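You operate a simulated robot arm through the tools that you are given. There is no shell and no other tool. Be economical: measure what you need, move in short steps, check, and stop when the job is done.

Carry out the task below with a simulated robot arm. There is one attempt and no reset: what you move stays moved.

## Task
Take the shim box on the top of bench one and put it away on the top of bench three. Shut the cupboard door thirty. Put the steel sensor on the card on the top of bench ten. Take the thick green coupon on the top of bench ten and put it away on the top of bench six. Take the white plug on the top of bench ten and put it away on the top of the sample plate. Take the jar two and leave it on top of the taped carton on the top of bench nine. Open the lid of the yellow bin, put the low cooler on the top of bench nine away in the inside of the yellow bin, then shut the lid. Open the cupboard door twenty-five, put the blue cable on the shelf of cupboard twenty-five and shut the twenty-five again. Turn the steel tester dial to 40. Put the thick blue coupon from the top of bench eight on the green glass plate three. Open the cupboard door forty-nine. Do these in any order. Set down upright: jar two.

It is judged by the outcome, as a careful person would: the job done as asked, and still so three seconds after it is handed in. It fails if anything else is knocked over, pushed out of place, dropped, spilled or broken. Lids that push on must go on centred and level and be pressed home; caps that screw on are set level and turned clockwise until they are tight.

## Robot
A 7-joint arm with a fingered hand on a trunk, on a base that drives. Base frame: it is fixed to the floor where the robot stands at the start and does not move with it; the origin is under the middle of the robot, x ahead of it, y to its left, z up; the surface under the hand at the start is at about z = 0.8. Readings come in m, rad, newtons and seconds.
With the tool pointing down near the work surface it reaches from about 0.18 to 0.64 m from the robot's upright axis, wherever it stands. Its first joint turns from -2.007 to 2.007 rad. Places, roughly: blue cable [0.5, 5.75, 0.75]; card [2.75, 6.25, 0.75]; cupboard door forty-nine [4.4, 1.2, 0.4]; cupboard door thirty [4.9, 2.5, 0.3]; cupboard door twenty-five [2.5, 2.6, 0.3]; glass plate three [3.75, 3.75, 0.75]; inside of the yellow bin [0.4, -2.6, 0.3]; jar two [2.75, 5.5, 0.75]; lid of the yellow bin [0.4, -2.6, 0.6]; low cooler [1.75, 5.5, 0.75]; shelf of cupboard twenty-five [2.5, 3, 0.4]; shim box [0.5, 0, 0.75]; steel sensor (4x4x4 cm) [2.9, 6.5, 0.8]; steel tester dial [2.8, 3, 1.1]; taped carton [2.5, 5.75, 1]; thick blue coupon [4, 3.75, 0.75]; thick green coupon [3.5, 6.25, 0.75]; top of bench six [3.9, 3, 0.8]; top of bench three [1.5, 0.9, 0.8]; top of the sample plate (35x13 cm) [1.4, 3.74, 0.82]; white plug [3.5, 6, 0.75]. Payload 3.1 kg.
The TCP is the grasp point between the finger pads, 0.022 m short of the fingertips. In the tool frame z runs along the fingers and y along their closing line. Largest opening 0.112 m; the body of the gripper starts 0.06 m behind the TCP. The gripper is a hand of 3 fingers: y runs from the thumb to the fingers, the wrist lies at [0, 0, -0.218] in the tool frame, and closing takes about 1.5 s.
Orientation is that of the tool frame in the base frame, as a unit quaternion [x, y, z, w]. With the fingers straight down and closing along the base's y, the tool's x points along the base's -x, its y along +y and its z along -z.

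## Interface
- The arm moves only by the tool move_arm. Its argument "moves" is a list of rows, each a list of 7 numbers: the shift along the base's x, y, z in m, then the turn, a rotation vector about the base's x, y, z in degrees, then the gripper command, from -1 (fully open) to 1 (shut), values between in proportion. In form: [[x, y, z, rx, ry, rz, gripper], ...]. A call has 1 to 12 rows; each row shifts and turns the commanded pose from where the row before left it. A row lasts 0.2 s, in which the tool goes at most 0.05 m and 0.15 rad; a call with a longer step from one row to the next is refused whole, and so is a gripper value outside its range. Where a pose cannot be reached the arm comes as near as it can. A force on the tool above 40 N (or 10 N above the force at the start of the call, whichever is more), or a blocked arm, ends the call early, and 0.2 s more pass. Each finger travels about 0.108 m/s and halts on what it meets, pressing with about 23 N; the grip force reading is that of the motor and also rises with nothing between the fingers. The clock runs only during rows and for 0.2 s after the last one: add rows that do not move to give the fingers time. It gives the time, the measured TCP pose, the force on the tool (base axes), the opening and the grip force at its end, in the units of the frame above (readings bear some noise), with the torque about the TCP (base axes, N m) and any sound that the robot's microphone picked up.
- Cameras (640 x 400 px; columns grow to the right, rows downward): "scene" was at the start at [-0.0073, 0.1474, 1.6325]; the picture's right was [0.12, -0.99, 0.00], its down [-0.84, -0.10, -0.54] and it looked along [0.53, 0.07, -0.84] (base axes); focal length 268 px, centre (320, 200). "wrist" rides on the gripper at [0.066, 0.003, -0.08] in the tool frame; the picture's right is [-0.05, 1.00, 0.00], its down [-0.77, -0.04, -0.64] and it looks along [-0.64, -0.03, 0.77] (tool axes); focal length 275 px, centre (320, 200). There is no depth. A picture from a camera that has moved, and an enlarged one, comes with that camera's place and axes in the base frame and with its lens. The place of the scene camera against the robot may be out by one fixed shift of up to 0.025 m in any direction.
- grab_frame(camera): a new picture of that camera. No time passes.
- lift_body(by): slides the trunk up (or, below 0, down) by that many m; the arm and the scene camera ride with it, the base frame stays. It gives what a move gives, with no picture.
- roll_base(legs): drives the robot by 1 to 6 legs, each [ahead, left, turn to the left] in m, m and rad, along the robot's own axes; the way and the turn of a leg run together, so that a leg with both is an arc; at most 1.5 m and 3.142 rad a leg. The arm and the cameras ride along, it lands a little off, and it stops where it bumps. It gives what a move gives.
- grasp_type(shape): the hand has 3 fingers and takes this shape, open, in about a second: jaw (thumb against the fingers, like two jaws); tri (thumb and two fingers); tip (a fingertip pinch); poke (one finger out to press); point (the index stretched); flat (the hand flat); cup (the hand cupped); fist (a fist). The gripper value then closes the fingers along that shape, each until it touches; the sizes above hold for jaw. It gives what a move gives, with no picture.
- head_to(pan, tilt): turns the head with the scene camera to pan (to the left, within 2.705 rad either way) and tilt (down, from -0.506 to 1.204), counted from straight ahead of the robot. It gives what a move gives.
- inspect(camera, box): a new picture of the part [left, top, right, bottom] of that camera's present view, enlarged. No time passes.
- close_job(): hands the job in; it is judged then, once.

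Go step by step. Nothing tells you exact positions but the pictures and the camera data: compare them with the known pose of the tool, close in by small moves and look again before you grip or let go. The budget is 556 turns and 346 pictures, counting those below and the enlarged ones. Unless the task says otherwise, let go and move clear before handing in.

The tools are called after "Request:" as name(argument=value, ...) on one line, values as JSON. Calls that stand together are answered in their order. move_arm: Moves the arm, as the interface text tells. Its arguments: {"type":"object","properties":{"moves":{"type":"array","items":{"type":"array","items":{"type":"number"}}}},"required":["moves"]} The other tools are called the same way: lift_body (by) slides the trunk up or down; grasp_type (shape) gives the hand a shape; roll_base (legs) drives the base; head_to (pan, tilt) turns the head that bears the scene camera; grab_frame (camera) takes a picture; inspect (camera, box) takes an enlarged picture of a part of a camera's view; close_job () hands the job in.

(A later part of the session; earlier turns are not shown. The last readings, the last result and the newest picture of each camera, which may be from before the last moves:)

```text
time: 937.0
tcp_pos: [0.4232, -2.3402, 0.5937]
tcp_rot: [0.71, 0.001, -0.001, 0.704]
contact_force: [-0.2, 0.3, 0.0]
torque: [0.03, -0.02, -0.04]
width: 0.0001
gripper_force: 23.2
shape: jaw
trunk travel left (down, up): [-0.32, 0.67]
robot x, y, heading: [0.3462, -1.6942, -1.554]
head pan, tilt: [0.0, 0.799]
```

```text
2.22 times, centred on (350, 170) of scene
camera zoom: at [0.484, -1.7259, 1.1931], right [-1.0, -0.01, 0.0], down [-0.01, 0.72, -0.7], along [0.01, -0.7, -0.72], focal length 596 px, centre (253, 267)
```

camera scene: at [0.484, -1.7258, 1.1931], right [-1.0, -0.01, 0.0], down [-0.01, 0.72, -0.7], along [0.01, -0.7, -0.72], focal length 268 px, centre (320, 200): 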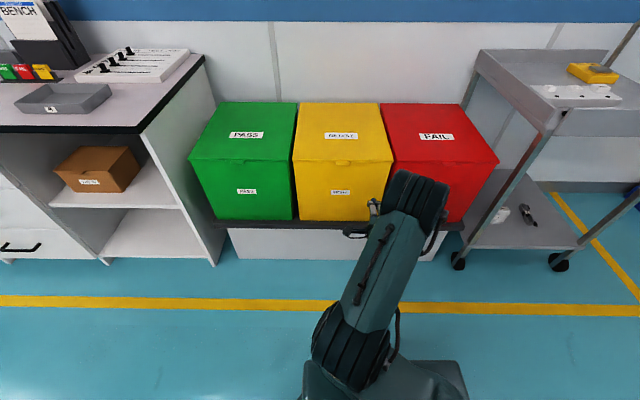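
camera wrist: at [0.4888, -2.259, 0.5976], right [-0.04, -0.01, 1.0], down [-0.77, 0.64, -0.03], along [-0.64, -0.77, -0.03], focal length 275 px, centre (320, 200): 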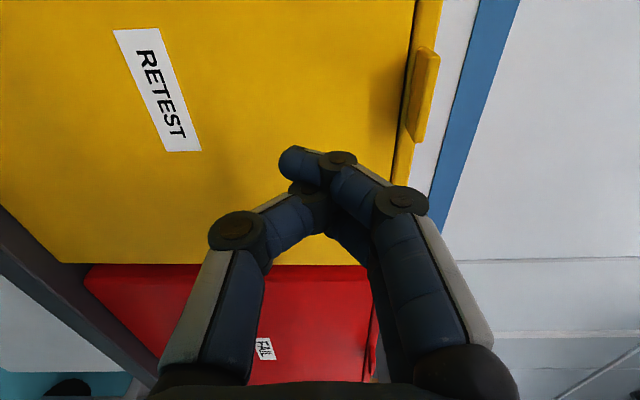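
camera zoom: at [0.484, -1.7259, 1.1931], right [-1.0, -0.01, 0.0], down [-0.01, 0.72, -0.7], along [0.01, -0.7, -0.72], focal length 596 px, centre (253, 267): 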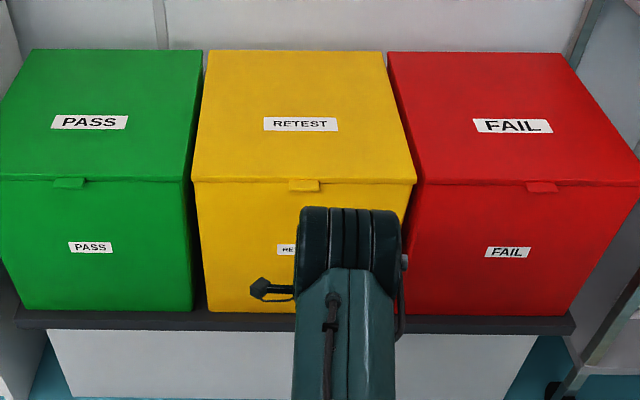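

The tab is at x 0.41–0.46, z 0.640–0.657. Move the fingertips under it and lift gently.

Request:
move_arm(moves=[[0.012, -0.02, 0, 0, 0, 0, 1], [0, -0.02, 0, 0, 0, 0, 1], [0, -0.01, 0, 0, 0, 0, 1], [0, 0, 0.015, 0, 0, 0, 1], [0, 0, 0.015, 0, 0, 0, 1], [0, 0, 0.01, 0, 0, 0, 1], [0, 0, 0, 0, 0, 0, 1]])

Request:
grab_frame(camera="wrist")

```text
time: 938.6
tcp_pos: [0.4368, -2.3915, 0.6339]
tcp_rot: [0.71, 0.0, -0.001, 0.704]
contact_force: [1.2, -0.4, -2.0]
torque: [-0.02, 0.0, 0.03]
width: 0.0
gripper_force: 24.1
shape: jaw
trunk travel left (down, up): [-0.32, 0.67]
robot x, y, heading: [0.3483, -1.6909, -1.557]
head pan, tilt: [0.0, 0.799]
```

```text
117 pictures are left
camera wrist: at [0.5033, -2.3097, 0.6374], right [-0.04, -0.01, 1.0], down [-0.77, 0.64, -0.03], along [-0.63, -0.77, -0.03], focal length 275 px, centre (320, 200)
```

wrist: 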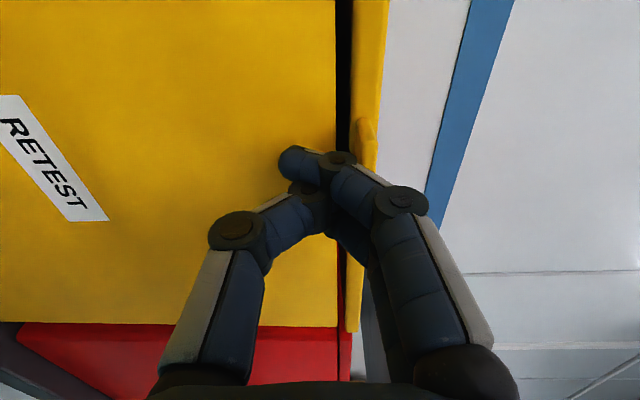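

The lid is lifting. Raise further with the trunk, following the arc.

Request:
lift_body(by=0.08)

Request:
move_arm(moves=[[0, -0.02, 0, 0, 0, 0, 1], [0, 0, 0, 0, 0, 0, 1]])

Request:
lift_body(by=0.08)

Request:
grab_frame(camera="wrist")

Request:
grab_frame(camera="scene")

```text
time: 939.8
tcp_pos: [0.4374, -2.3903, 0.7134]
tcp_rot: [0.711, 0.001, 0.0, 0.704]
contact_force: [-0.5, 1.3, -1.7]
torque: [0.03, -0.01, -0.01]
width: 0.0
gripper_force: 23.4
shape: jaw
trunk travel left (down, up): [-0.4, 0.59]
robot x, y, heading: [0.346, -1.6944, -1.552]
head pan, tilt: [0.0, 0.799]
```

```text
time: 940.4
tcp_pos: [0.4374, -2.41, 0.7143]
tcp_rot: [0.71, 0.0, -0.001, 0.704]
contact_force: [-0.2, 1.5, -1.0]
torque: [-0.01, 0.01, 0.01]
width: 0.0001
gripper_force: 23.3
shape: jaw
trunk travel left (down, up): [-0.4, 0.59]
robot x, y, heading: [0.3449, -1.6947, -1.557]
head pan, tilt: [0.0, 0.799]
```

```text
time: 941.6
tcp_pos: [0.439, -2.4097, 0.7934]
tcp_rot: [0.71, 0.0, -0.001, 0.704]
contact_force: [0.2, 1.3, -0.9]
torque: [-0.01, -0.02, 0.02]
width: 0.0001
gripper_force: 23.0
shape: jaw
trunk travel left (down, up): [-0.48, 0.51]
robot x, y, heading: [0.3482, -1.6953, -1.558]
head pan, tilt: [0.0, 0.799]
```

```text
116 pictures are left
camera wrist: at [0.5047, -2.3293, 0.7983], right [-0.04, -0.01, 1.0], down [-0.77, 0.64, -0.03], along [-0.63, -0.77, -0.03], focal length 275 px, centre (320, 200)
```

wrist: 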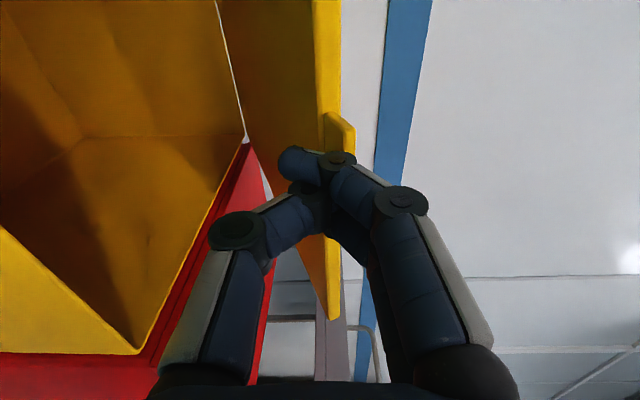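

```text
115 pictures are left
camera scene: at [0.4841, -1.7259, 1.353], right [-1.0, -0.01, 0.0], down [-0.01, 0.72, -0.7], along [0.01, -0.7, -0.72], focal length 268 px, centre (320, 200)
```

scene: 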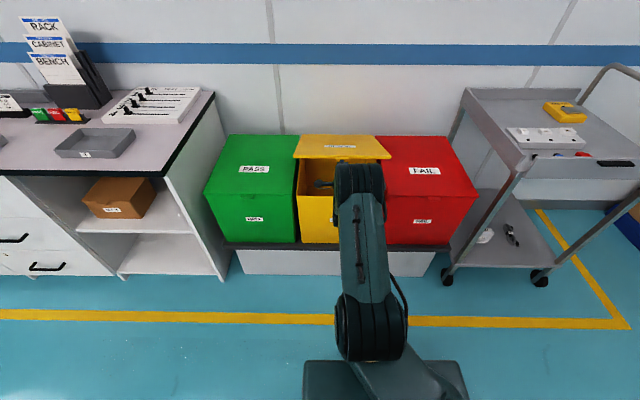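

Request:
lift_body(by=0.08)

Request:
roll_base(legs=[[0.06, 0, 0]])

Request:
lift_body(by=0.08)

Request:
roll_base(legs=[[0.08, 0, 0]])

Request:
grab_frame(camera="wrist")

Request:
grab_frame(camera="scene")

```text
time: 942.8
tcp_pos: [0.4377, -2.4094, 0.8748]
tcp_rot: [0.71, 0.001, 0.0, 0.704]
contact_force: [0.1, 1.1, 0.4]
torque: [0.07, 0.0, 0.02]
width: 0.0
gripper_force: 23.2
shape: jaw
trunk travel left (down, up): [-0.56, 0.43]
robot x, y, heading: [0.3472, -1.6916, -1.558]
head pan, tilt: [0.0, 0.799]
```

```text
time: 943.7
tcp_pos: [0.4399, -2.4705, 0.8728]
tcp_rot: [0.71, 0.0, 0.0, 0.704]
contact_force: [-0.9, 0.3, 0.4]
torque: [0.01, 0.0, 0.04]
width: 0.0
gripper_force: 23.2
shape: jaw
trunk travel left (down, up): [-0.56, 0.43]
robot x, y, heading: [0.3494, -1.7528, -1.557]
head pan, tilt: [0.0, 0.799]
```

```text
time: 944.9
tcp_pos: [0.4379, -2.4695, 0.9547]
tcp_rot: [0.71, 0.0, 0.0, 0.704]
contact_force: [0.1, 0.7, -0.3]
torque: [0.05, 0.01, 0.0]
width: 0.0001
gripper_force: 22.8
shape: jaw
trunk travel left (down, up): [-0.64, 0.35]
robot x, y, heading: [0.3471, -1.7522, -1.554]
head pan, tilt: [0.0, 0.799]
```

```text
time: 946.0
tcp_pos: [0.4399, -2.5481, 0.9531]
tcp_rot: [0.71, 0.001, -0.001, 0.704]
contact_force: [-0.5, -0.2, -0.2]
torque: [-0.04, 0.03, 0.02]
width: 0.0001
gripper_force: 23.4
shape: jaw
trunk travel left (down, up): [-0.64, 0.35]
robot x, y, heading: [0.3476, -1.83, -1.564]
head pan, tilt: [0.0, 0.799]
```

```text
114 pictures are left
camera wrist: at [0.5062, -2.4682, 0.9576], right [-0.04, -0.01, 1.0], down [-0.77, 0.64, -0.03], along [-0.64, -0.77, -0.04], focal length 275 px, centre (320, 200)
```

wrist: 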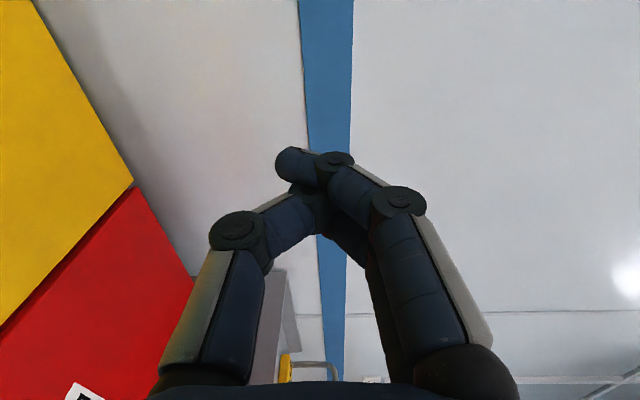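

```text
113 pictures are left
camera scene: at [0.486, -1.8655, 1.513], right [-1.0, -0.01, 0.0], down [-0.01, 0.72, -0.7], along [0.01, -0.7, -0.72], focal length 268 px, centre (320, 200)
```

scene: 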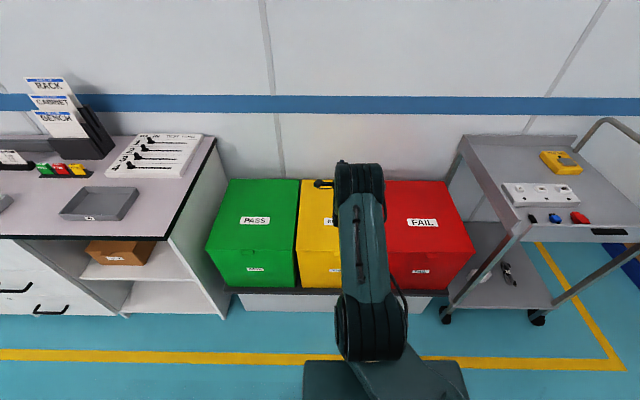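

The lid slipped off because I lagged behind its arc, and it closed again. Retry: back out, lower, lift the tab, then slide the fingers well under the lid.

Request:
roll_base(legs=[[-0.24, 0, 0]])

Request:
lift_body(by=-0.36)

Request:
grab_frame(camera="wrist")

```text
time: 947.7
tcp_pos: [0.435, -2.3101, 0.9549]
tcp_rot: [0.709, 0.0, -0.002, 0.705]
contact_force: [0.3, 0.4, 0.3]
torque: [0.01, -0.02, 0.01]
width: 0.0
gripper_force: 23.1
shape: jaw
trunk travel left (down, up): [-0.64, 0.35]
robot x, y, heading: [0.3443, -1.5951, -1.557]
head pan, tilt: [0.0, 0.799]
```

```text
time: 951.2
tcp_pos: [0.4347, -2.3103, 0.5948]
tcp_rot: [0.71, 0.0, -0.002, 0.705]
contact_force: [-0.8, -0.6, 0.1]
torque: [-0.02, -0.03, -0.01]
width: 0.0
gripper_force: 23.1
shape: jaw
trunk travel left (down, up): [-0.28, 0.71]
robot x, y, heading: [0.3452, -1.5954, -1.557]
head pan, tilt: [0.0, 0.799]
```

```text
112 pictures are left
camera wrist: at [0.5012, -2.2298, 0.5984], right [-0.04, -0.01, 1.0], down [-0.77, 0.64, -0.03], along [-0.64, -0.77, -0.03], focal length 275 px, centre (320, 200)
```

wrist: 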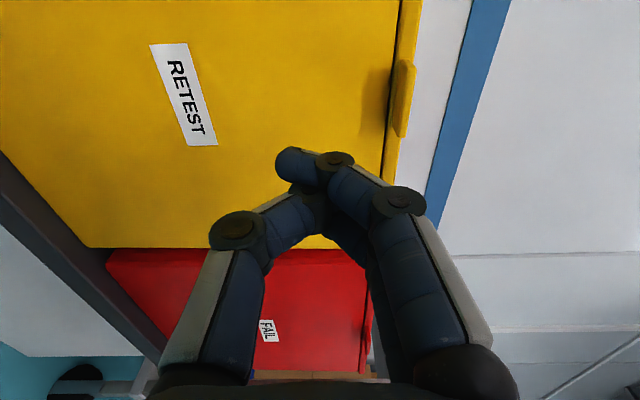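

Request:
roll_base(legs=[[0.082, 0, 0]])

Request:
lift_body(by=0.04)

Request:
lift_body(by=0.075)

Request:
roll_base(legs=[[0.06, 0, 0]])

Request:
grab_frame(camera="wrist")

```text
time: 952.3
tcp_pos: [0.4344, -2.3916, 0.594]
tcp_rot: [0.71, -0.002, -0.002, 0.704]
contact_force: [0.4, -0.3, 0.1]
torque: [-0.04, 0.05, -0.01]
width: 0.0
gripper_force: 23.4
shape: jaw
trunk travel left (down, up): [-0.28, 0.71]
robot x, y, heading: [0.346, -1.6774, -1.562]
head pan, tilt: [0.0, 0.799]
```

```text
time: 953.1
tcp_pos: [0.4355, -2.3917, 0.6337]
tcp_rot: [0.71, -0.002, -0.003, 0.704]
contact_force: [-0.1, 0.9, -1.4]
torque: [0.04, 0.0, 0.01]
width: 0.0002
gripper_force: 23.0
shape: jaw
trunk travel left (down, up): [-0.32, 0.67]
robot x, y, heading: [0.3498, -1.6747, -1.565]
head pan, tilt: [0.0, 0.799]
```

```text
time: 954.2
tcp_pos: [0.4358, -2.3911, 0.7085]
tcp_rot: [0.71, 0.0, -0.003, 0.704]
contact_force: [-0.7, -0.6, -2.1]
torque: [-0.02, -0.02, 0.02]
width: 0.0002
gripper_force: 23.2
shape: jaw
trunk travel left (down, up): [-0.395, 0.595]
robot x, y, heading: [0.3464, -1.6749, -1.557]
head pan, tilt: [0.0, 0.799]
```

```text
time: 955.2
tcp_pos: [0.4372, -2.4534, 0.7096]
tcp_rot: [0.71, -0.001, -0.002, 0.705]
contact_force: [-0.6, -0.7, -1.3]
torque: [-0.01, 0.03, 0.02]
width: 0.0004
gripper_force: 23.0
shape: jaw
trunk travel left (down, up): [-0.395, 0.595]
robot x, y, heading: [0.35, -1.738, -1.56]
head pan, tilt: [0.0, 0.799]
```

```text
111 pictures are left
camera wrist: at [0.5028, -2.374, 0.713], right [-0.04, -0.01, 1.0], down [-0.77, 0.64, -0.03], along [-0.64, -0.77, -0.03], focal length 275 px, centre (320, 200)
```

wrist: 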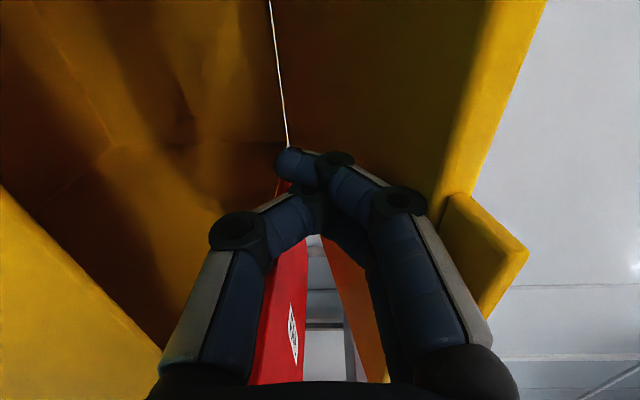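

Fingers are now well inside under the lid. Keep raising and advancing.

Request:
lift_body(by=0.08)

Request:
roll_base(legs=[[0.05, 0, 0]])

Request:
lift_body(by=0.08)

Request:
roll_base(legs=[[0.05, 0, 0]])

Request:
lift_body(by=0.08)

Request:
grab_frame(camera="wrist")

Request:
grab_frame(camera="scene")

```text
time: 956.4
tcp_pos: [0.4371, -2.4541, 0.7885]
tcp_rot: [0.71, -0.002, -0.002, 0.704]
contact_force: [-1.1, 1.2, -0.3]
torque: [-0.09, 0.0, -0.01]
width: 0.0001
gripper_force: 23.3
shape: jaw
trunk travel left (down, up): [-0.475, 0.515]
robot x, y, heading: [0.3464, -1.7343, -1.561]
head pan, tilt: [0.0, 0.799]
```

```text
time: 957.3
tcp_pos: [0.4374, -2.5066, 0.788]
tcp_rot: [0.71, -0.001, -0.002, 0.704]
contact_force: [-0.6, 1.2, -1.0]
torque: [-0.03, 0.0, 0.01]
width: 0.0
gripper_force: 23.6
shape: jaw
trunk travel left (down, up): [-0.475, 0.515]
robot x, y, heading: [0.3481, -1.7892, -1.56]
head pan, tilt: [0.0, 0.799]
```

```text
time: 958.5
tcp_pos: [0.4369, -2.5063, 0.8697]
tcp_rot: [0.71, -0.001, -0.002, 0.705]
contact_force: [-0.6, 1.9, -1.7]
torque: [-0.03, 0.04, 0.02]
width: 0.0
gripper_force: 23.7
shape: jaw
trunk travel left (down, up): [-0.555, 0.435]
robot x, y, heading: [0.347, -1.7897, -1.565]
head pan, tilt: [0.0, 0.799]
```

```text
time: 959.4
tcp_pos: [0.4375, -2.5563, 0.8673]
tcp_rot: [0.71, -0.001, -0.002, 0.704]
contact_force: [0.8, 1.6, -0.8]
torque: [-0.03, 0.0, -0.02]
width: 0.0
gripper_force: 23.4
shape: jaw
trunk travel left (down, up): [-0.555, 0.435]
robot x, y, heading: [0.3503, -1.8396, -1.563]
head pan, tilt: [0.0, 0.799]
```

```text
time: 960.6
tcp_pos: [0.4374, -2.5558, 0.9477]
tcp_rot: [0.71, 0.0, -0.002, 0.704]
contact_force: [-0.3, 1.0, 0.4]
torque: [-0.01, 0.02, -0.04]
width: 0.0004
gripper_force: 22.5
shape: jaw
trunk travel left (down, up): [-0.635, 0.355]
robot x, y, heading: [0.3514, -1.8383, -1.564]
head pan, tilt: [0.0, 0.799]
```

```text
110 pictures are left
camera wrist: at [0.5039, -2.4743, 0.9538], right [-0.04, -0.01, 1.0], down [-0.77, 0.64, -0.03], along [-0.64, -0.77, -0.03], focal length 275 px, centre (320, 200)
```

wrist: 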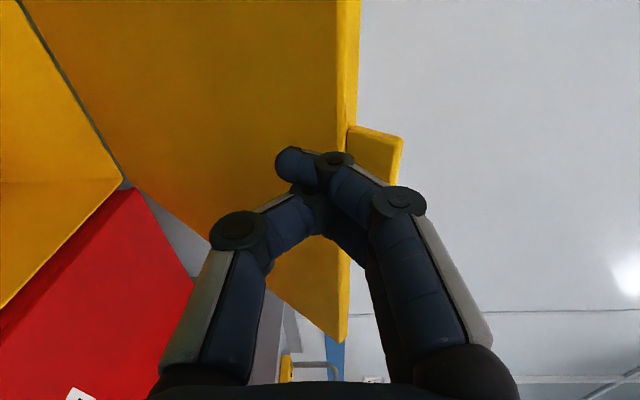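

```text
109 pictures are left
camera scene: at [0.4855, -1.8707, 1.5081], right [-1.0, -0.01, 0.0], down [-0.01, 0.72, -0.7], along [0.01, -0.7, -0.72], focal length 268 px, centre (320, 200)
```

scene: 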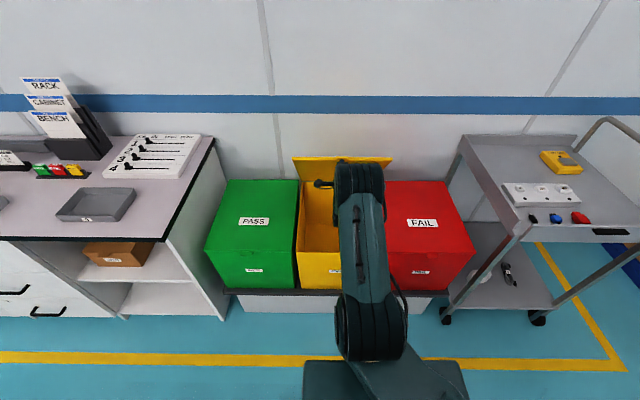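

Request:
roll_base(legs=[[0.09, 0, 0]])

Request:
lift_body(by=0.04)

Request:
move_arm(moves=[[0, -0.03, 0, 0, 0, 0, 1], [0, -0.03, 0, 0, 0, 0, 1], [0, 0, 0, 0, 0, 0, 1]])

Request:
grab_frame(camera="wrist")

```text
time: 961.7
tcp_pos: [0.4373, -2.6463, 0.949]
tcp_rot: [0.71, -0.001, -0.002, 0.704]
contact_force: [0.5, 0.4, -0.3]
torque: [-0.02, 0.04, 0.0]
width: 0.0
gripper_force: 22.9
shape: jaw
trunk travel left (down, up): [-0.635, 0.355]
robot x, y, heading: [0.3482, -1.9268, -1.562]
head pan, tilt: [0.0, 0.799]
```

```text
time: 962.5
tcp_pos: [0.438, -2.645, 0.9888]
tcp_rot: [0.71, -0.002, -0.003, 0.704]
contact_force: [-0.2, 1.3, -0.8]
torque: [-0.04, 0.0, 0.01]
width: 0.0002
gripper_force: 22.8
shape: jaw
trunk travel left (down, up): [-0.675, 0.315]
robot x, y, heading: [0.3516, -1.9298, -1.563]
head pan, tilt: [0.0, 0.799]
```

```text
time: 963.3
tcp_pos: [0.436, -2.7031, 0.9905]
tcp_rot: [0.71, 0.0, -0.003, 0.704]
contact_force: [-0.1, 1.7, -0.3]
torque: [-0.02, 0.01, 0.03]
width: 0.0
gripper_force: 23.0
shape: jaw
trunk travel left (down, up): [-0.675, 0.315]
robot x, y, heading: [0.347, -1.9279, -1.561]
head pan, tilt: [0.0, 0.799]
```

```text
108 pictures are left
camera wrist: at [0.5027, -2.6232, 0.995], right [-0.04, -0.01, 1.0], down [-0.77, 0.64, -0.03], along [-0.64, -0.77, -0.03], focal length 275 px, centre (320, 200)
```

wrist: 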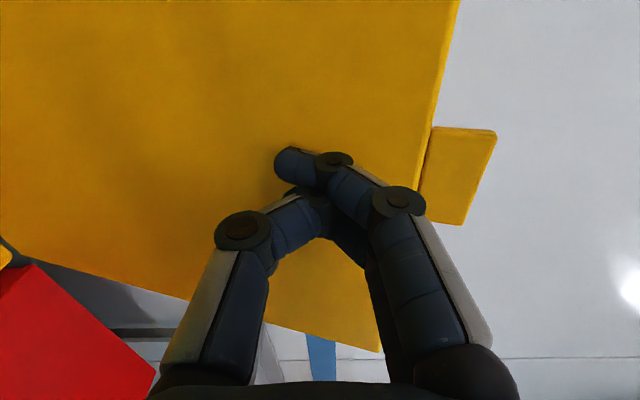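

Request:
move_arm(moves=[[0, -0.03, 0, 0, 0, 0, 1], [0, -0.03, 0, 0, 0, 0, 1], [0, -0.03, 0, 0, 0, 0, 1], [0, 0, 0, 0, 0, 0, 1]])

Request:
roll_base(legs=[[0.05, 0, 0]])

Request:
grab_frame(camera="scene")

Request:
grab_frame(camera="wrist")

```text
time: 964.3
tcp_pos: [0.4386, -2.7937, 0.9904]
tcp_rot: [0.71, -0.001, -0.003, 0.704]
contact_force: [-0.1, -0.5, -0.8]
torque: [-0.01, -0.01, -0.04]
width: 0.0
gripper_force: 23.3
shape: jaw
trunk travel left (down, up): [-0.675, 0.315]
robot x, y, heading: [0.3512, -1.9296, -1.559]
head pan, tilt: [0.0, 0.799]
```

```text
time: 965.2
tcp_pos: [0.4383, -2.8456, 0.9905]
tcp_rot: [0.711, 0.0, -0.001, 0.704]
contact_force: [-0.1, -0.9, -0.9]
torque: [-0.05, 0.02, 0.0]
width: 0.0
gripper_force: 23.0
shape: jaw
trunk travel left (down, up): [-0.675, 0.315]
robot x, y, heading: [0.3515, -1.9781, -1.565]
head pan, tilt: [0.0, 0.799]
```

```text
107 pictures are left
camera scene: at [0.4869, -2.0137, 1.548], right [-1.0, -0.01, 0.0], down [-0.01, 0.72, -0.7], along [0.01, -0.7, -0.72], focal length 268 px, centre (320, 200)
```

scene: 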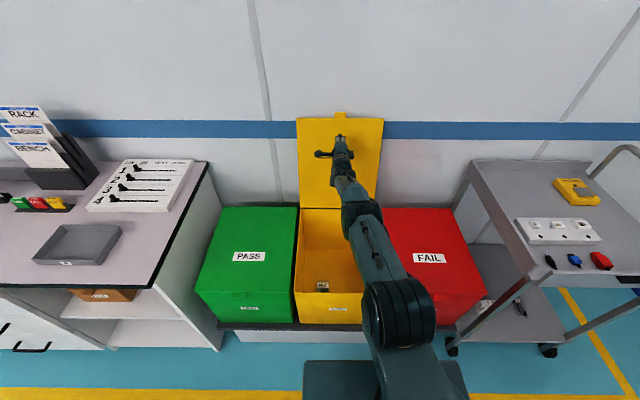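

```text
106 pictures are left
camera wrist: at [0.5053, -2.7652, 0.9939], right [-0.04, -0.01, 1.0], down [-0.77, 0.64, -0.03], along [-0.64, -0.77, -0.04], focal length 275 px, centre (320, 200)
```

wrist: 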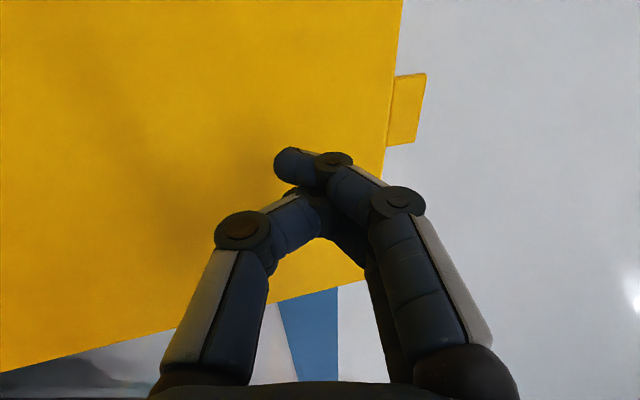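

Request:
roll_base(legs=[[-0.4, 0, 0]])

Request:
grab_frame(camera="scene")

```text
time: 967.7
tcp_pos: [0.4311, -2.4421, 0.9917]
tcp_rot: [0.71, -0.003, -0.003, 0.704]
contact_force: [0.1, 0.8, 0.7]
torque: [0.0, 0.01, 0.01]
width: 0.0
gripper_force: 22.8
shape: jaw
trunk travel left (down, up): [-0.675, 0.315]
robot x, y, heading: [0.3463, -1.5739, -1.564]
head pan, tilt: [0.0, 0.799]
```

```text
105 pictures are left
camera scene: at [0.4838, -1.6088, 1.5481], right [-1.0, 0.0, 0.0], down [0.0, 0.72, -0.7], along [0.0, -0.7, -0.72], focal length 268 px, centre (320, 200)
```

scene: 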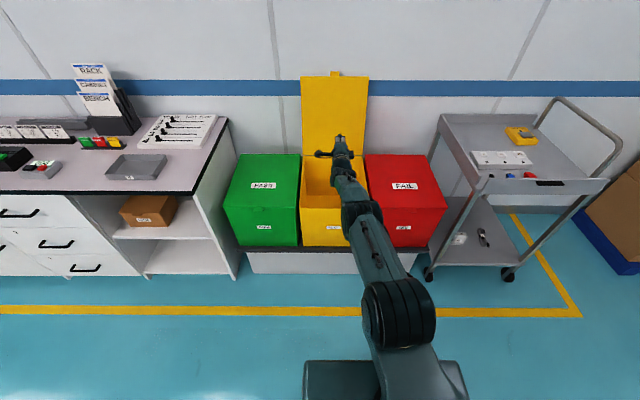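

The lid stays open. Now return the hand to pointing down and drive to the cooler on bench nine.

Request:
move_arm(moves=[[0, 0.04, 0.0, 8.2, 0, 0, 0.5], [0, 0.04, 0.0, 8.2, 0, 0, 0], [0, 0.04, 0.0, 8.2, 0, 0, -0.3], [0, 0.04, 0.0, 8.2, 0, 0, -0.3], [0, 0.04, 0.0, 8.2, 0, 0, -0.3], [0, 0.04, 0.0, 8.2, 0, 0, -0.3], [0, 0.04, 0.0, 8.2, 0, 0, -0.3], [0, 0.03, 0, 8.2, 0, 0, -0.3], [0, 0.03, 0, 8.2, 0, 0, -0.3], [0, 0, 0, 8.2, 0, 0, -0.3], [0, 0, 0, 8.2, 0, 0, -0.3]])

Request:
roll_base(legs=[[-0.5, 0, 0], [0, -0.75, 0], [0, 0, 3.14], [1.4, 0, 0], [1.4, 0, 0], [1.4, 0, 0]])

```text
time: 970.1
tcp_pos: [0.4319, -2.1024, 0.9888]
tcp_rot: [1.0, 0.001, -0.004, -0.007]
contact_force: [0.0, 0.7, -0.4]
torque: [0.01, 0.01, 0.04]
width: 0.0726
gripper_force: 0.0
shape: jaw
trunk travel left (down, up): [-0.675, 0.315]
robot x, y, heading: [0.3441, -1.5785, -1.566]
head pan, tilt: [0.0, 0.799]
```

```text
time: 1003.5
tcp_pos: [-0.0422, 3.5726, 0.9901]
tcp_rot: [0.063, 0.998, -0.006, 0.004]
contact_force: [0.1, -0.3, -0.2]
torque: [-0.01, -0.02, 0.02]
width: 0.0725
gripper_force: 0.1
shape: jaw
trunk travel left (down, up): [-0.675, 0.315]
robot x, y, heading: [-0.0254, 3.0408, 1.452]
head pan, tilt: [0.0, 0.799]
```

Request:
roll_base(legs=[[0, 0.2, 0.118], [1.4, 0, 0], [0.2, 0, 0], [0, -1.05, 0], [0, -1.0, 0]])

Request:
head_to(pan=0.0, tilt=0.8)

Request:
grab_frame(camera="scene")

```text
time: 1022.6
tcp_pos: [1.7248, 5.1913, 0.9905]
tcp_rot: [0.003, 1.0, -0.005, 0.004]
contact_force: [0.7, -0.3, -0.5]
torque: [0.02, 0.0, 0.0]
width: 0.0724
gripper_force: 0.0
shape: jaw
trunk travel left (down, up): [-0.675, 0.315]
robot x, y, heading: [1.8111, 4.6655, 1.565]
head pan, tilt: [0.0, 0.799]
```

```text
time: 1023.2
tcp_pos: [1.7243, 5.1921, 0.9899]
tcp_rot: [0.002, 1.0, -0.005, 0.004]
contact_force: [0.2, 0.2, -1.1]
torque: [0.04, -0.01, 0.01]
width: 0.0728
gripper_force: 0.2
shape: jaw
trunk travel left (down, up): [-0.675, 0.315]
robot x, y, heading: [1.8042, 4.6609, 1.567]
head pan, tilt: [0.0, 0.799]
```

```text
104 pictures are left
camera scene: at [1.6371, 4.6723, 1.5481], right [1.0, 0.0, 0.0], down [0.0, -0.72, -0.7], along [0.0, 0.7, -0.72], focal length 268 px, centre (320, 200)
```

scene: 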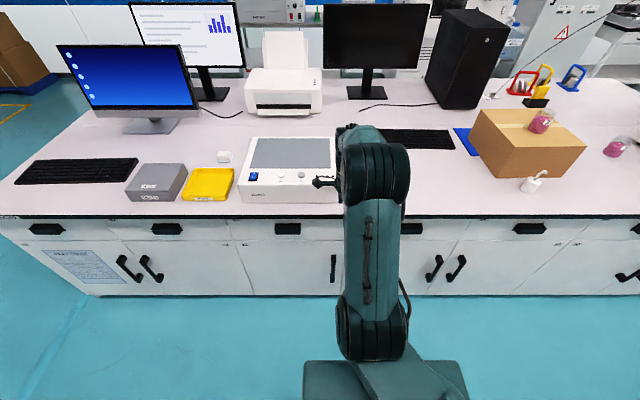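

Request:
inspect(camera="scene", box=[110, 140, 260, 215])

Request:
roll_base(legs=[[0.31, -0.05, 0.005]])

Request:
grab_frame(camera="wrist")

```text
4.27 times, centred on (185, 178) of scene
camera zoom: at [1.6371, 4.6723, 1.5481], right [1.0, 0.0, 0.0], down [0.0, -0.72, -0.7], along [0.0, 0.7, -0.72], focal length 1145 px, centre (896, 296)
```

zoom: 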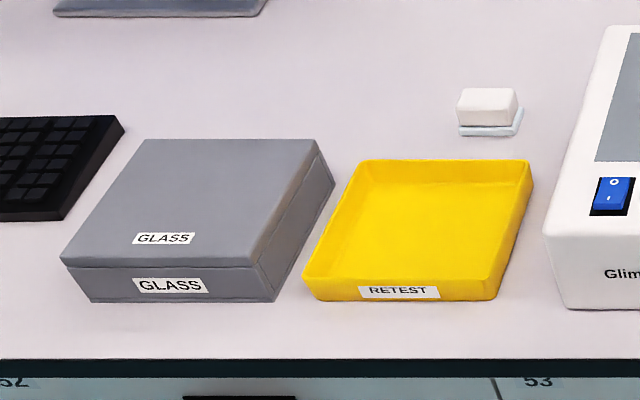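

```text
time: 1025.4
tcp_pos: [1.7768, 5.5078, 0.9892]
tcp_rot: [0.005, 1.0, -0.006, 0.004]
contact_force: [-0.2, -0.4, -0.7]
torque: [0.0, 0.0, -0.01]
width: 0.0726
gripper_force: 0.0
shape: jaw
trunk travel left (down, up): [-0.675, 0.315]
robot x, y, heading: [1.8576, 4.9787, 1.569]
head pan, tilt: [0.0, 0.799]
```

```text
102 pictures are left
camera wrist: at [1.7098, 5.5117, 1.0702], right [0.06, 1.0, -0.01], down [0.77, -0.04, 0.64], along [0.64, -0.04, -0.77], focal length 275 px, centre (320, 200)
```

wrist: 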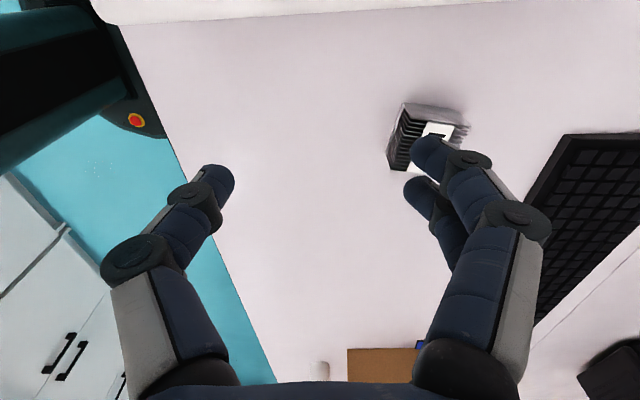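

The low cooler is a finned heat sink at ≈(1.845, 5.61). Move above it.

Request:
move_arm(moves=[[0.03, 0.03, 0, 0, 0, 0, -1], [0.03, 0.04, 0, 0, 0, 0, -1], [0.008, 0.03, -0.02, 0, 0, 0, -1], [0, 0, 0, 0, 0, 0, -1]])

Request:
grab_frame(camera="wrist")

```text
time: 1026.4
tcp_pos: [1.8436, 5.6059, 0.9704]
tcp_rot: [0.004, 1.0, -0.006, 0.004]
contact_force: [0.1, 0.5, -0.3]
torque: [0.03, -0.01, 0.0]
width: 0.1119
gripper_force: 0.1
shape: jaw
trunk travel left (down, up): [-0.675, 0.315]
robot x, y, heading: [1.8556, 4.9787, 1.559]
head pan, tilt: [0.0, 0.799]
```

```text
101 pictures are left
camera wrist: at [1.7766, 5.6103, 1.0503], right [0.06, 1.0, -0.01], down [0.77, -0.04, 0.64], along [0.64, -0.04, -0.77], focal length 275 px, centre (320, 200)
```

wrist: 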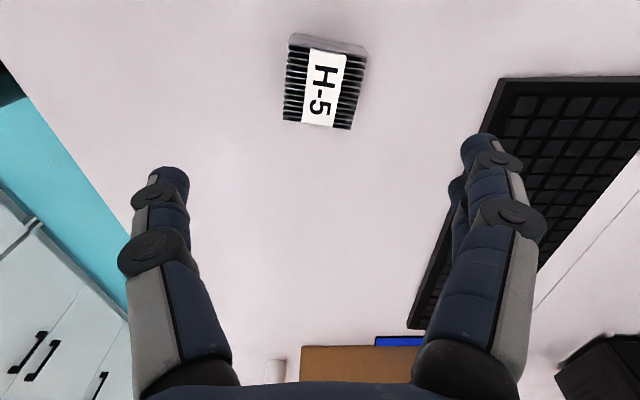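

Request:
move_arm(moves=[[0.004, 0.002, -0.03, 0, 0, -4, -0.6], [0, 0, -0.04, 0, 0, 0, -0.6], [0, 0, -0.035, 0, 0, 0, -0.5], [0, 0, 0, 0, 0, 0, -0.5]])

Request:
grab_frame(camera="wrist")

```text
time: 1027.4
tcp_pos: [1.848, 5.6044, 0.8645]
tcp_rot: [0.04, 0.999, -0.005, 0.004]
contact_force: [0.5, -0.4, 0.8]
torque: [-0.01, -0.01, 0.01]
width: 0.0844
gripper_force: 0.0
shape: jaw
trunk travel left (down, up): [-0.675, 0.315]
robot x, y, heading: [1.8557, 4.9788, 1.562]
head pan, tilt: [0.0, 0.799]
```

```text
100 pictures are left
camera wrist: at [1.7807, 5.614, 0.9449], right [0.12, 0.99, -0.01], down [0.76, -0.09, 0.64], along [0.64, -0.09, -0.77], focal length 275 px, centre (320, 200)
```

wrist: 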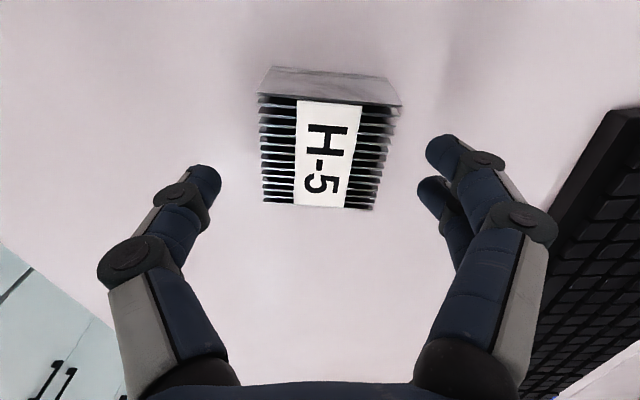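

Request:
move_arm(moves=[[-0.002, 0.003, -0.02, 0, 0, 0, -0.5], [0, 0, -0.016, 0, 0, 0, -0.5], [0, 0, 0, 0, 0, 0, 0], [0, 0, 0, 0, 0, 0, 0.5], [0, 0, 0, 0, 0, 0, 0.7], [0, 0, 0, 0, 0, 0, 0.7], [0, 0, 0.02, 0, 0, 0, 0.7], [0, 0, 0.04, 0, 0, 0, 0.7], [0, 0, 0.04, 0, 0, 0, 0.7], [0, 0, 0, 0, 0, 0, 0.7]])

Request:
grab_frame(camera="wrist")

```text
time: 1029.6
tcp_pos: [1.8478, 5.6112, 0.9271]
tcp_rot: [0.039, 0.999, -0.007, 0.004]
contact_force: [-1.5, -0.3, -1.5]
torque: [0.01, 0.01, 0.0]
width: 0.0522
gripper_force: 23.0
shape: jaw
trunk travel left (down, up): [-0.675, 0.315]
robot x, y, heading: [1.8555, 4.9821, 1.562]
head pan, tilt: [0.0, 0.799]
```

```text
99 pictures are left
camera wrist: at [1.7816, 5.6213, 1.0075], right [0.12, 0.99, -0.01], down [0.76, -0.09, 0.64], along [0.64, -0.09, -0.77], focal length 275 px, centre (320, 200)
```

wrist: 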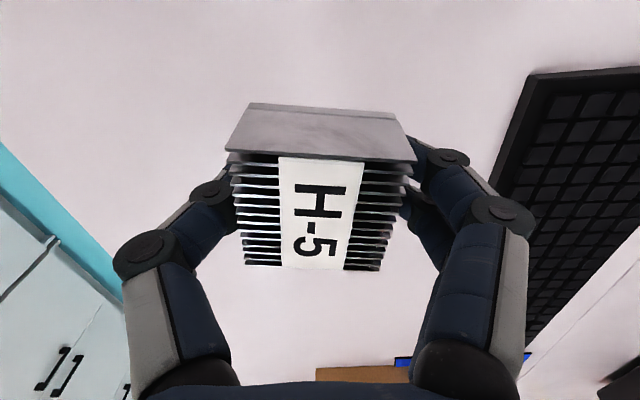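

Cooler held. Carry it to the yellow bin.

Request:
move_arm(moves=[[0, -0.03, 0.03, 0, 0, 0, 0.7], [0, -0.03, 0.03, 0, 0, 0, 0.7], [0, -0.03, 0.01, 0, 0, 0, 0.7]])

Request:
roll_base(legs=[[-0.34, 0, 0], [0, 1.15, 0], [0, 1.1, 0], [-1.4, 0, 0], [-1.4, 0, 0]])

```text
time: 1030.4
tcp_pos: [1.8456, 5.5196, 0.9994]
tcp_rot: [0.04, 0.999, -0.006, 0.004]
contact_force: [0.2, 0.1, -1.1]
torque: [0.0, 0.02, -0.03]
width: 0.052
gripper_force: 23.1
shape: jaw
trunk travel left (down, up): [-0.675, 0.315]
robot x, y, heading: [1.8577, 4.9783, 1.563]
head pan, tilt: [0.0, 0.799]
```

```text
time: 1056.5
tcp_pos: [-0.5304, 2.4711, 0.9981]
tcp_rot: [0.076, 0.997, -0.005, 0.004]
contact_force: [-0.1, -0.3, -0.6]
torque: [-0.01, 0.02, 0.02]
width: 0.0522
gripper_force: 22.9
shape: jaw
trunk travel left (down, up): [-0.675, 0.315]
robot x, y, heading: [-0.5603, 1.9323, 1.491]
head pan, tilt: [0.0, 0.799]
```

Request:
roll_base(legs=[[0, 0, 0.08], [-1.4, 0, 0], [-1.4, 0, 0], [0, 0, 3.14], [0, 0.9, 0]])

Request:
grab_frame(camera="scene")

```text
time: 1082.3
tcp_pos: [0.4086, -1.3555, 0.9977]
tcp_rot: [1.0, -0.002, -0.004, -0.006]
contact_force: [0.8, -1.0, -0.8]
torque: [-0.03, 0.0, -0.02]
width: 0.0513
gripper_force: 23.1
shape: jaw
trunk travel left (down, up): [-0.675, 0.315]
robot x, y, heading: [0.354, -0.8133, -1.501]
head pan, tilt: [0.0, 0.799]
```

```text
98 pictures are left
camera scene: at [0.4942, -0.8415, 1.548], right [-1.0, -0.07, 0.0], down [-0.05, 0.72, -0.7], along [0.05, -0.7, -0.72], focal length 268 px, centre (320, 200)
```

scene: 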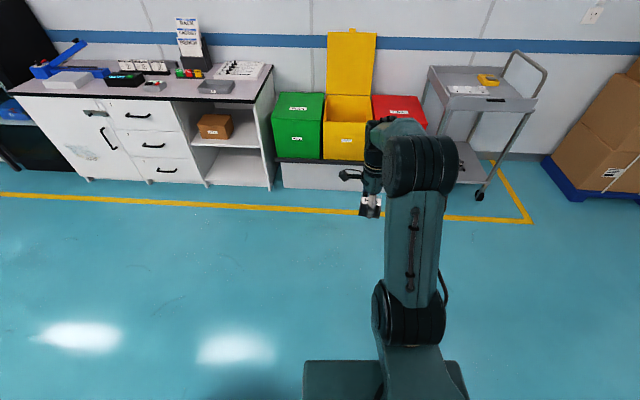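

Request:
roll_base(legs=[[0, 0, -0.068], [1.0, 0.0, 0]])

Request:
grab_frame(camera="scene")

Request:
grab_frame(camera="wrist")

```text
time: 1088.2
tcp_pos: [0.3125, -2.3938, 0.9989]
tcp_rot: [0.998, -0.064, -0.004, -0.006]
contact_force: [0.5, -0.3, -0.7]
torque: [0.02, -0.03, 0.02]
width: 0.0514
gripper_force: 23.4
shape: jaw
trunk travel left (down, up): [-0.675, 0.315]
robot x, y, heading: [0.3315, -1.8554, -1.624]
head pan, tilt: [0.0, 0.799]
```

```text
97 pictures are left
camera scene: at [0.4639, -1.8977, 1.548], right [-1.0, 0.05, 0.0], down [0.04, 0.72, -0.7], along [-0.04, -0.7, -0.72], focal length 268 px, centre (320, 200)
```

scene: 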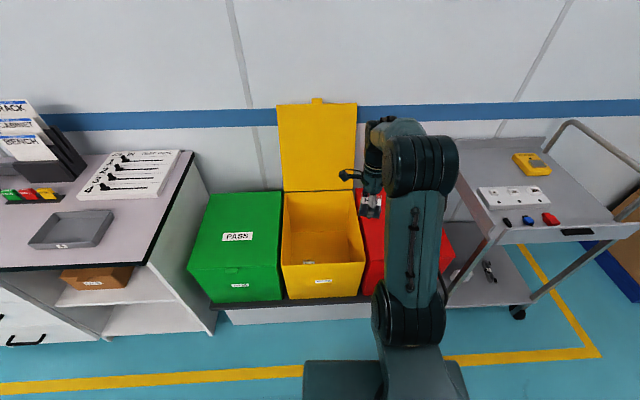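

```text
96 pictures are left
camera wrist: at [0.3793, -2.4066, 1.0785], right [-0.17, -0.98, -0.01], down [-0.76, 0.13, 0.64], along [-0.63, 0.12, -0.77], focal length 275 px, centre (320, 200)
```

wrist: 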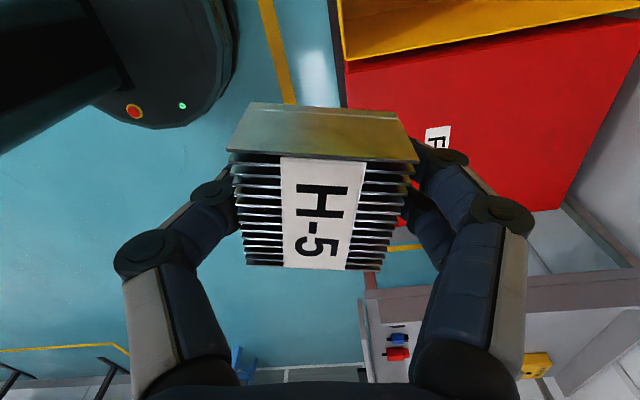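

Request:
roll_base(legs=[[0, 0.08, 0.055], [0.13, 0, 0]])

Request:
move_arm(moves=[[0, -0.03, 0, 0, 0, 0, 0.7], [0, -0.03, 0, 0, 0, 0, 0.7], [0, -0.02, 0, 0, 0, 0, 0.7], [0, 0, 0, 0, 0, 0, 0.7]])

Request:
grab_frame(camera="wrist")

Request:
grab_frame(camera="scene")

```text
time: 1090.1
tcp_pos: [0.4232, -2.5272, 0.9975]
tcp_rot: [0.999, -0.037, -0.004, -0.006]
contact_force: [0.1, 0.3, -0.8]
torque: [0.02, -0.01, 0.01]
width: 0.0513
gripper_force: 23.7
shape: jaw
trunk travel left (down, up): [-0.675, 0.315]
robot x, y, heading: [0.4112, -1.9876, -1.572]
head pan, tilt: [0.0, 0.799]
```

```text
time: 1091.1
tcp_pos: [0.4235, -2.605, 0.9982]
tcp_rot: [0.999, -0.036, -0.004, -0.006]
contact_force: [0.4, -0.2, -2.0]
torque: [0.02, 0.01, 0.02]
width: 0.051
gripper_force: 23.1
shape: jaw
trunk travel left (down, up): [-0.675, 0.315]
robot x, y, heading: [0.4096, -1.9893, -1.57]
head pan, tilt: [0.0, 0.799]
```

```text
95 pictures are left
camera wrist: at [0.4907, -2.614, 1.0787], right [-0.12, -0.99, -0.01], down [-0.76, 0.08, 0.64], along [-0.64, 0.09, -0.77], focal length 275 px, centre (320, 200)
```

wrist: 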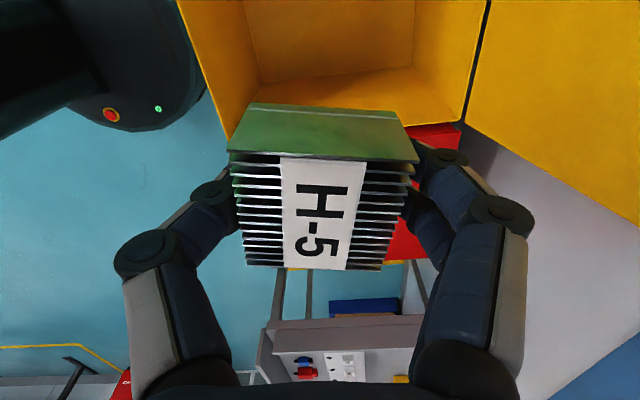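

```text
94 pictures are left
camera scene: at [0.5457, -2.0204, 1.5481], right [-1.0, 0.0, 0.0], down [0.0, 0.72, -0.7], along [0.0, -0.7, -0.72], focal length 268 px, centre (320, 200)
```

scene: 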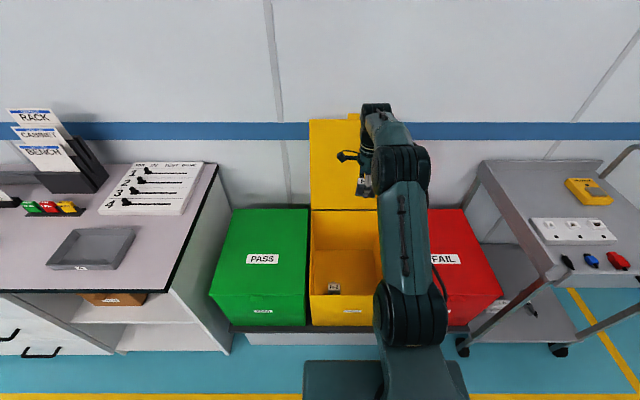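

An existing heat sink lies inside at ≈(0.485, −2.60), floor z≈0.31. I'll put ours beside it at (0.36, −2.66). Shift and lower into the bin.

Request:
move_arm(moves=[[-0.03, -0.02, 0, 0, 0, 0, 0.7], [-0.03, -0.025, 0, 0, 0, 2, 0.7], [0, 0, 0, 0, 0, 2, 0.7]])

Request:
lift_body(by=-0.3)

Request:
grab_frame(camera="wrist")

Request:
grab_frame(camera="scene")

```text
time: 1091.9
tcp_pos: [0.3725, -2.6355, 0.9938]
tcp_rot: [1.0, -0.001, -0.004, -0.006]
contact_force: [0.4, 0.2, -1.6]
torque: [0.0, -0.03, -0.01]
width: 0.0513
gripper_force: 22.9
shape: jaw
out of reach, approached as far as the arm can: row 2
trunk travel left (down, up): [-0.675, 0.315]
robot x, y, heading: [0.4087, -1.9842, -1.57]
head pan, tilt: [0.0, 0.799]
```

```text
time: 1094.9
tcp_pos: [0.3733, -2.6347, 0.6946]
tcp_rot: [1.0, -0.002, -0.004, -0.006]
contact_force: [-0.3, 0.1, -1.7]
torque: [0.05, -0.04, 0.03]
width: 0.051
gripper_force: 22.6
shape: jaw
trunk travel left (down, up): [-0.375, 0.615]
robot x, y, heading: [0.4138, -1.9865, -1.565]
head pan, tilt: [0.0, 0.799]
```

```text
93 pictures are left
camera wrist: at [0.4396, -2.6389, 0.7752], right [-0.05, -1.0, -0.01], down [-0.77, 0.03, 0.64], along [-0.64, 0.04, -0.77], focal length 275 px, centre (320, 200)
```

wrist: 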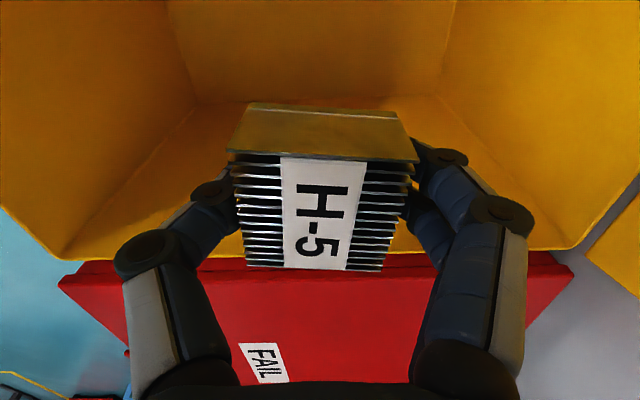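

```text
92 pictures are left
camera scene: at [0.5458, -2.0208, 1.2481], right [-1.0, 0.0, 0.0], down [0.0, 0.72, -0.7], along [0.0, -0.7, -0.72], focal length 268 px, centre (320, 200)
```

scene: 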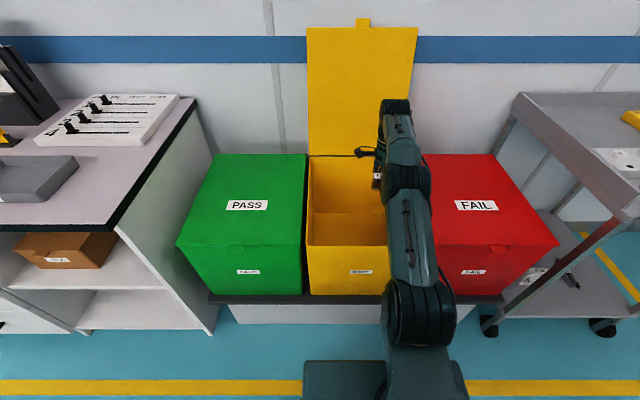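

Request:
lift_body(by=-0.2)

Request:
lift_body(by=-0.1)

Request:
grab_frame(camera="wrist")

Request:
grab_frame(camera="scene")

```text
time: 1097.1
tcp_pos: [0.3724, -2.6373, 0.5219]
tcp_rot: [1.0, -0.002, -0.006, 0.015]
contact_force: [0.6, 0.0, -1.3]
torque: [-0.01, -0.01, -0.01]
width: 0.0512
gripper_force: 22.8
shape: jaw
trunk travel left (down, up): [-0.175, 0.815]
robot x, y, heading: [0.409, -1.9885, -1.572]
head pan, tilt: [0.0, 0.799]
```

```text
time: 1098.0
tcp_pos: [0.3706, -2.6768, 0.5127]
tcp_rot: [0.995, -0.008, -0.011, 0.099]
contact_force: [1.0, -1.2, -4.3]
torque: [0.01, 0.04, -0.01]
width: 0.0505
gripper_force: 23.1
shape: jaw
trunk travel left (down, up): [-0.102, 0.888]
robot x, y, heading: [0.4098, -2.1284, -1.586]
head pan, tilt: [0.0, 0.799]
stopped: the arm was blocked; the commanded pose is now the measured one
```

```text
91 pictures are left
camera wrist: at [0.4385, -2.6654, 0.5905], right [-0.06, -0.98, 0.2], down [-0.75, 0.17, 0.63], along [-0.65, -0.11, -0.75], focal length 275 px, centre (320, 200)
```

wrist: 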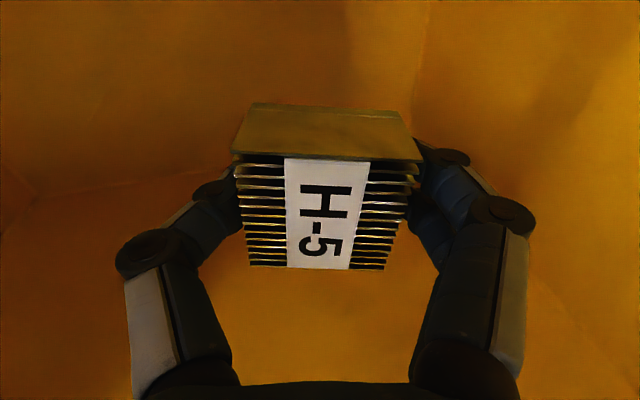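

```text
90 pictures are left
camera scene: at [0.5443, -1.9049, 1.0003], right [-1.0, 0.01, 0.0], down [0.01, 0.5, -0.86], along [-0.01, -0.86, -0.5], focal length 268 px, centre (320, 200)
```

scene: 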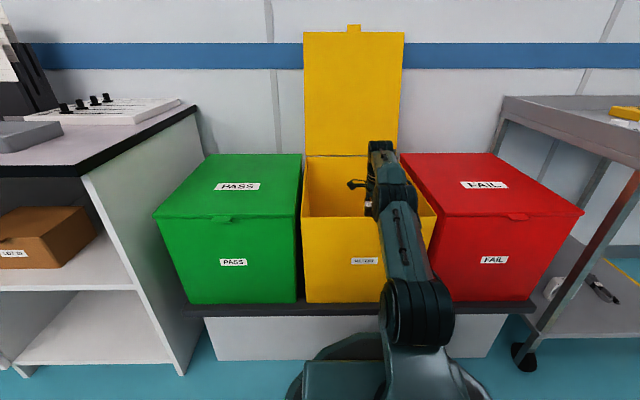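

The forearm is resting on the bin's rim and tilting the robot. Raise the trunk back immediately.

Request:
lift_body(by=0.1)

Request:
grab_frame(camera="scene")

```text
time: 1098.3
tcp_pos: [0.3625, -2.6866, 0.5339]
tcp_rot: [0.991, -0.018, -0.025, 0.132]
contact_force: [0.4, 0.8, -4.1]
torque: [-0.09, 0.04, -0.03]
width: 0.051
gripper_force: 23.2
shape: jaw
trunk travel left (down, up): [-0.106, 0.884]
robot x, y, heading: [0.4023, -2.1566, -1.603]
head pan, tilt: [0.0, 0.799]
stopped: the arm was blocked; the commanded pose is now the measured one
```

```text
89 pictures are left
camera scene: at [0.5673, -1.8842, 0.999], right [-1.0, 0.03, 0.02], down [-0.01, 0.46, -0.89], along [-0.04, -0.89, -0.46], focal length 268 px, centre (320, 200)
```

scene: 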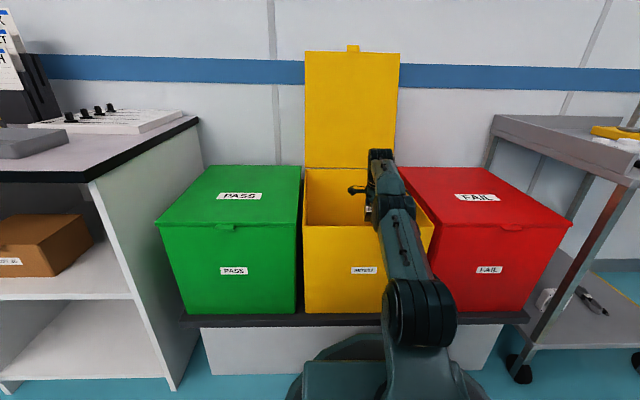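

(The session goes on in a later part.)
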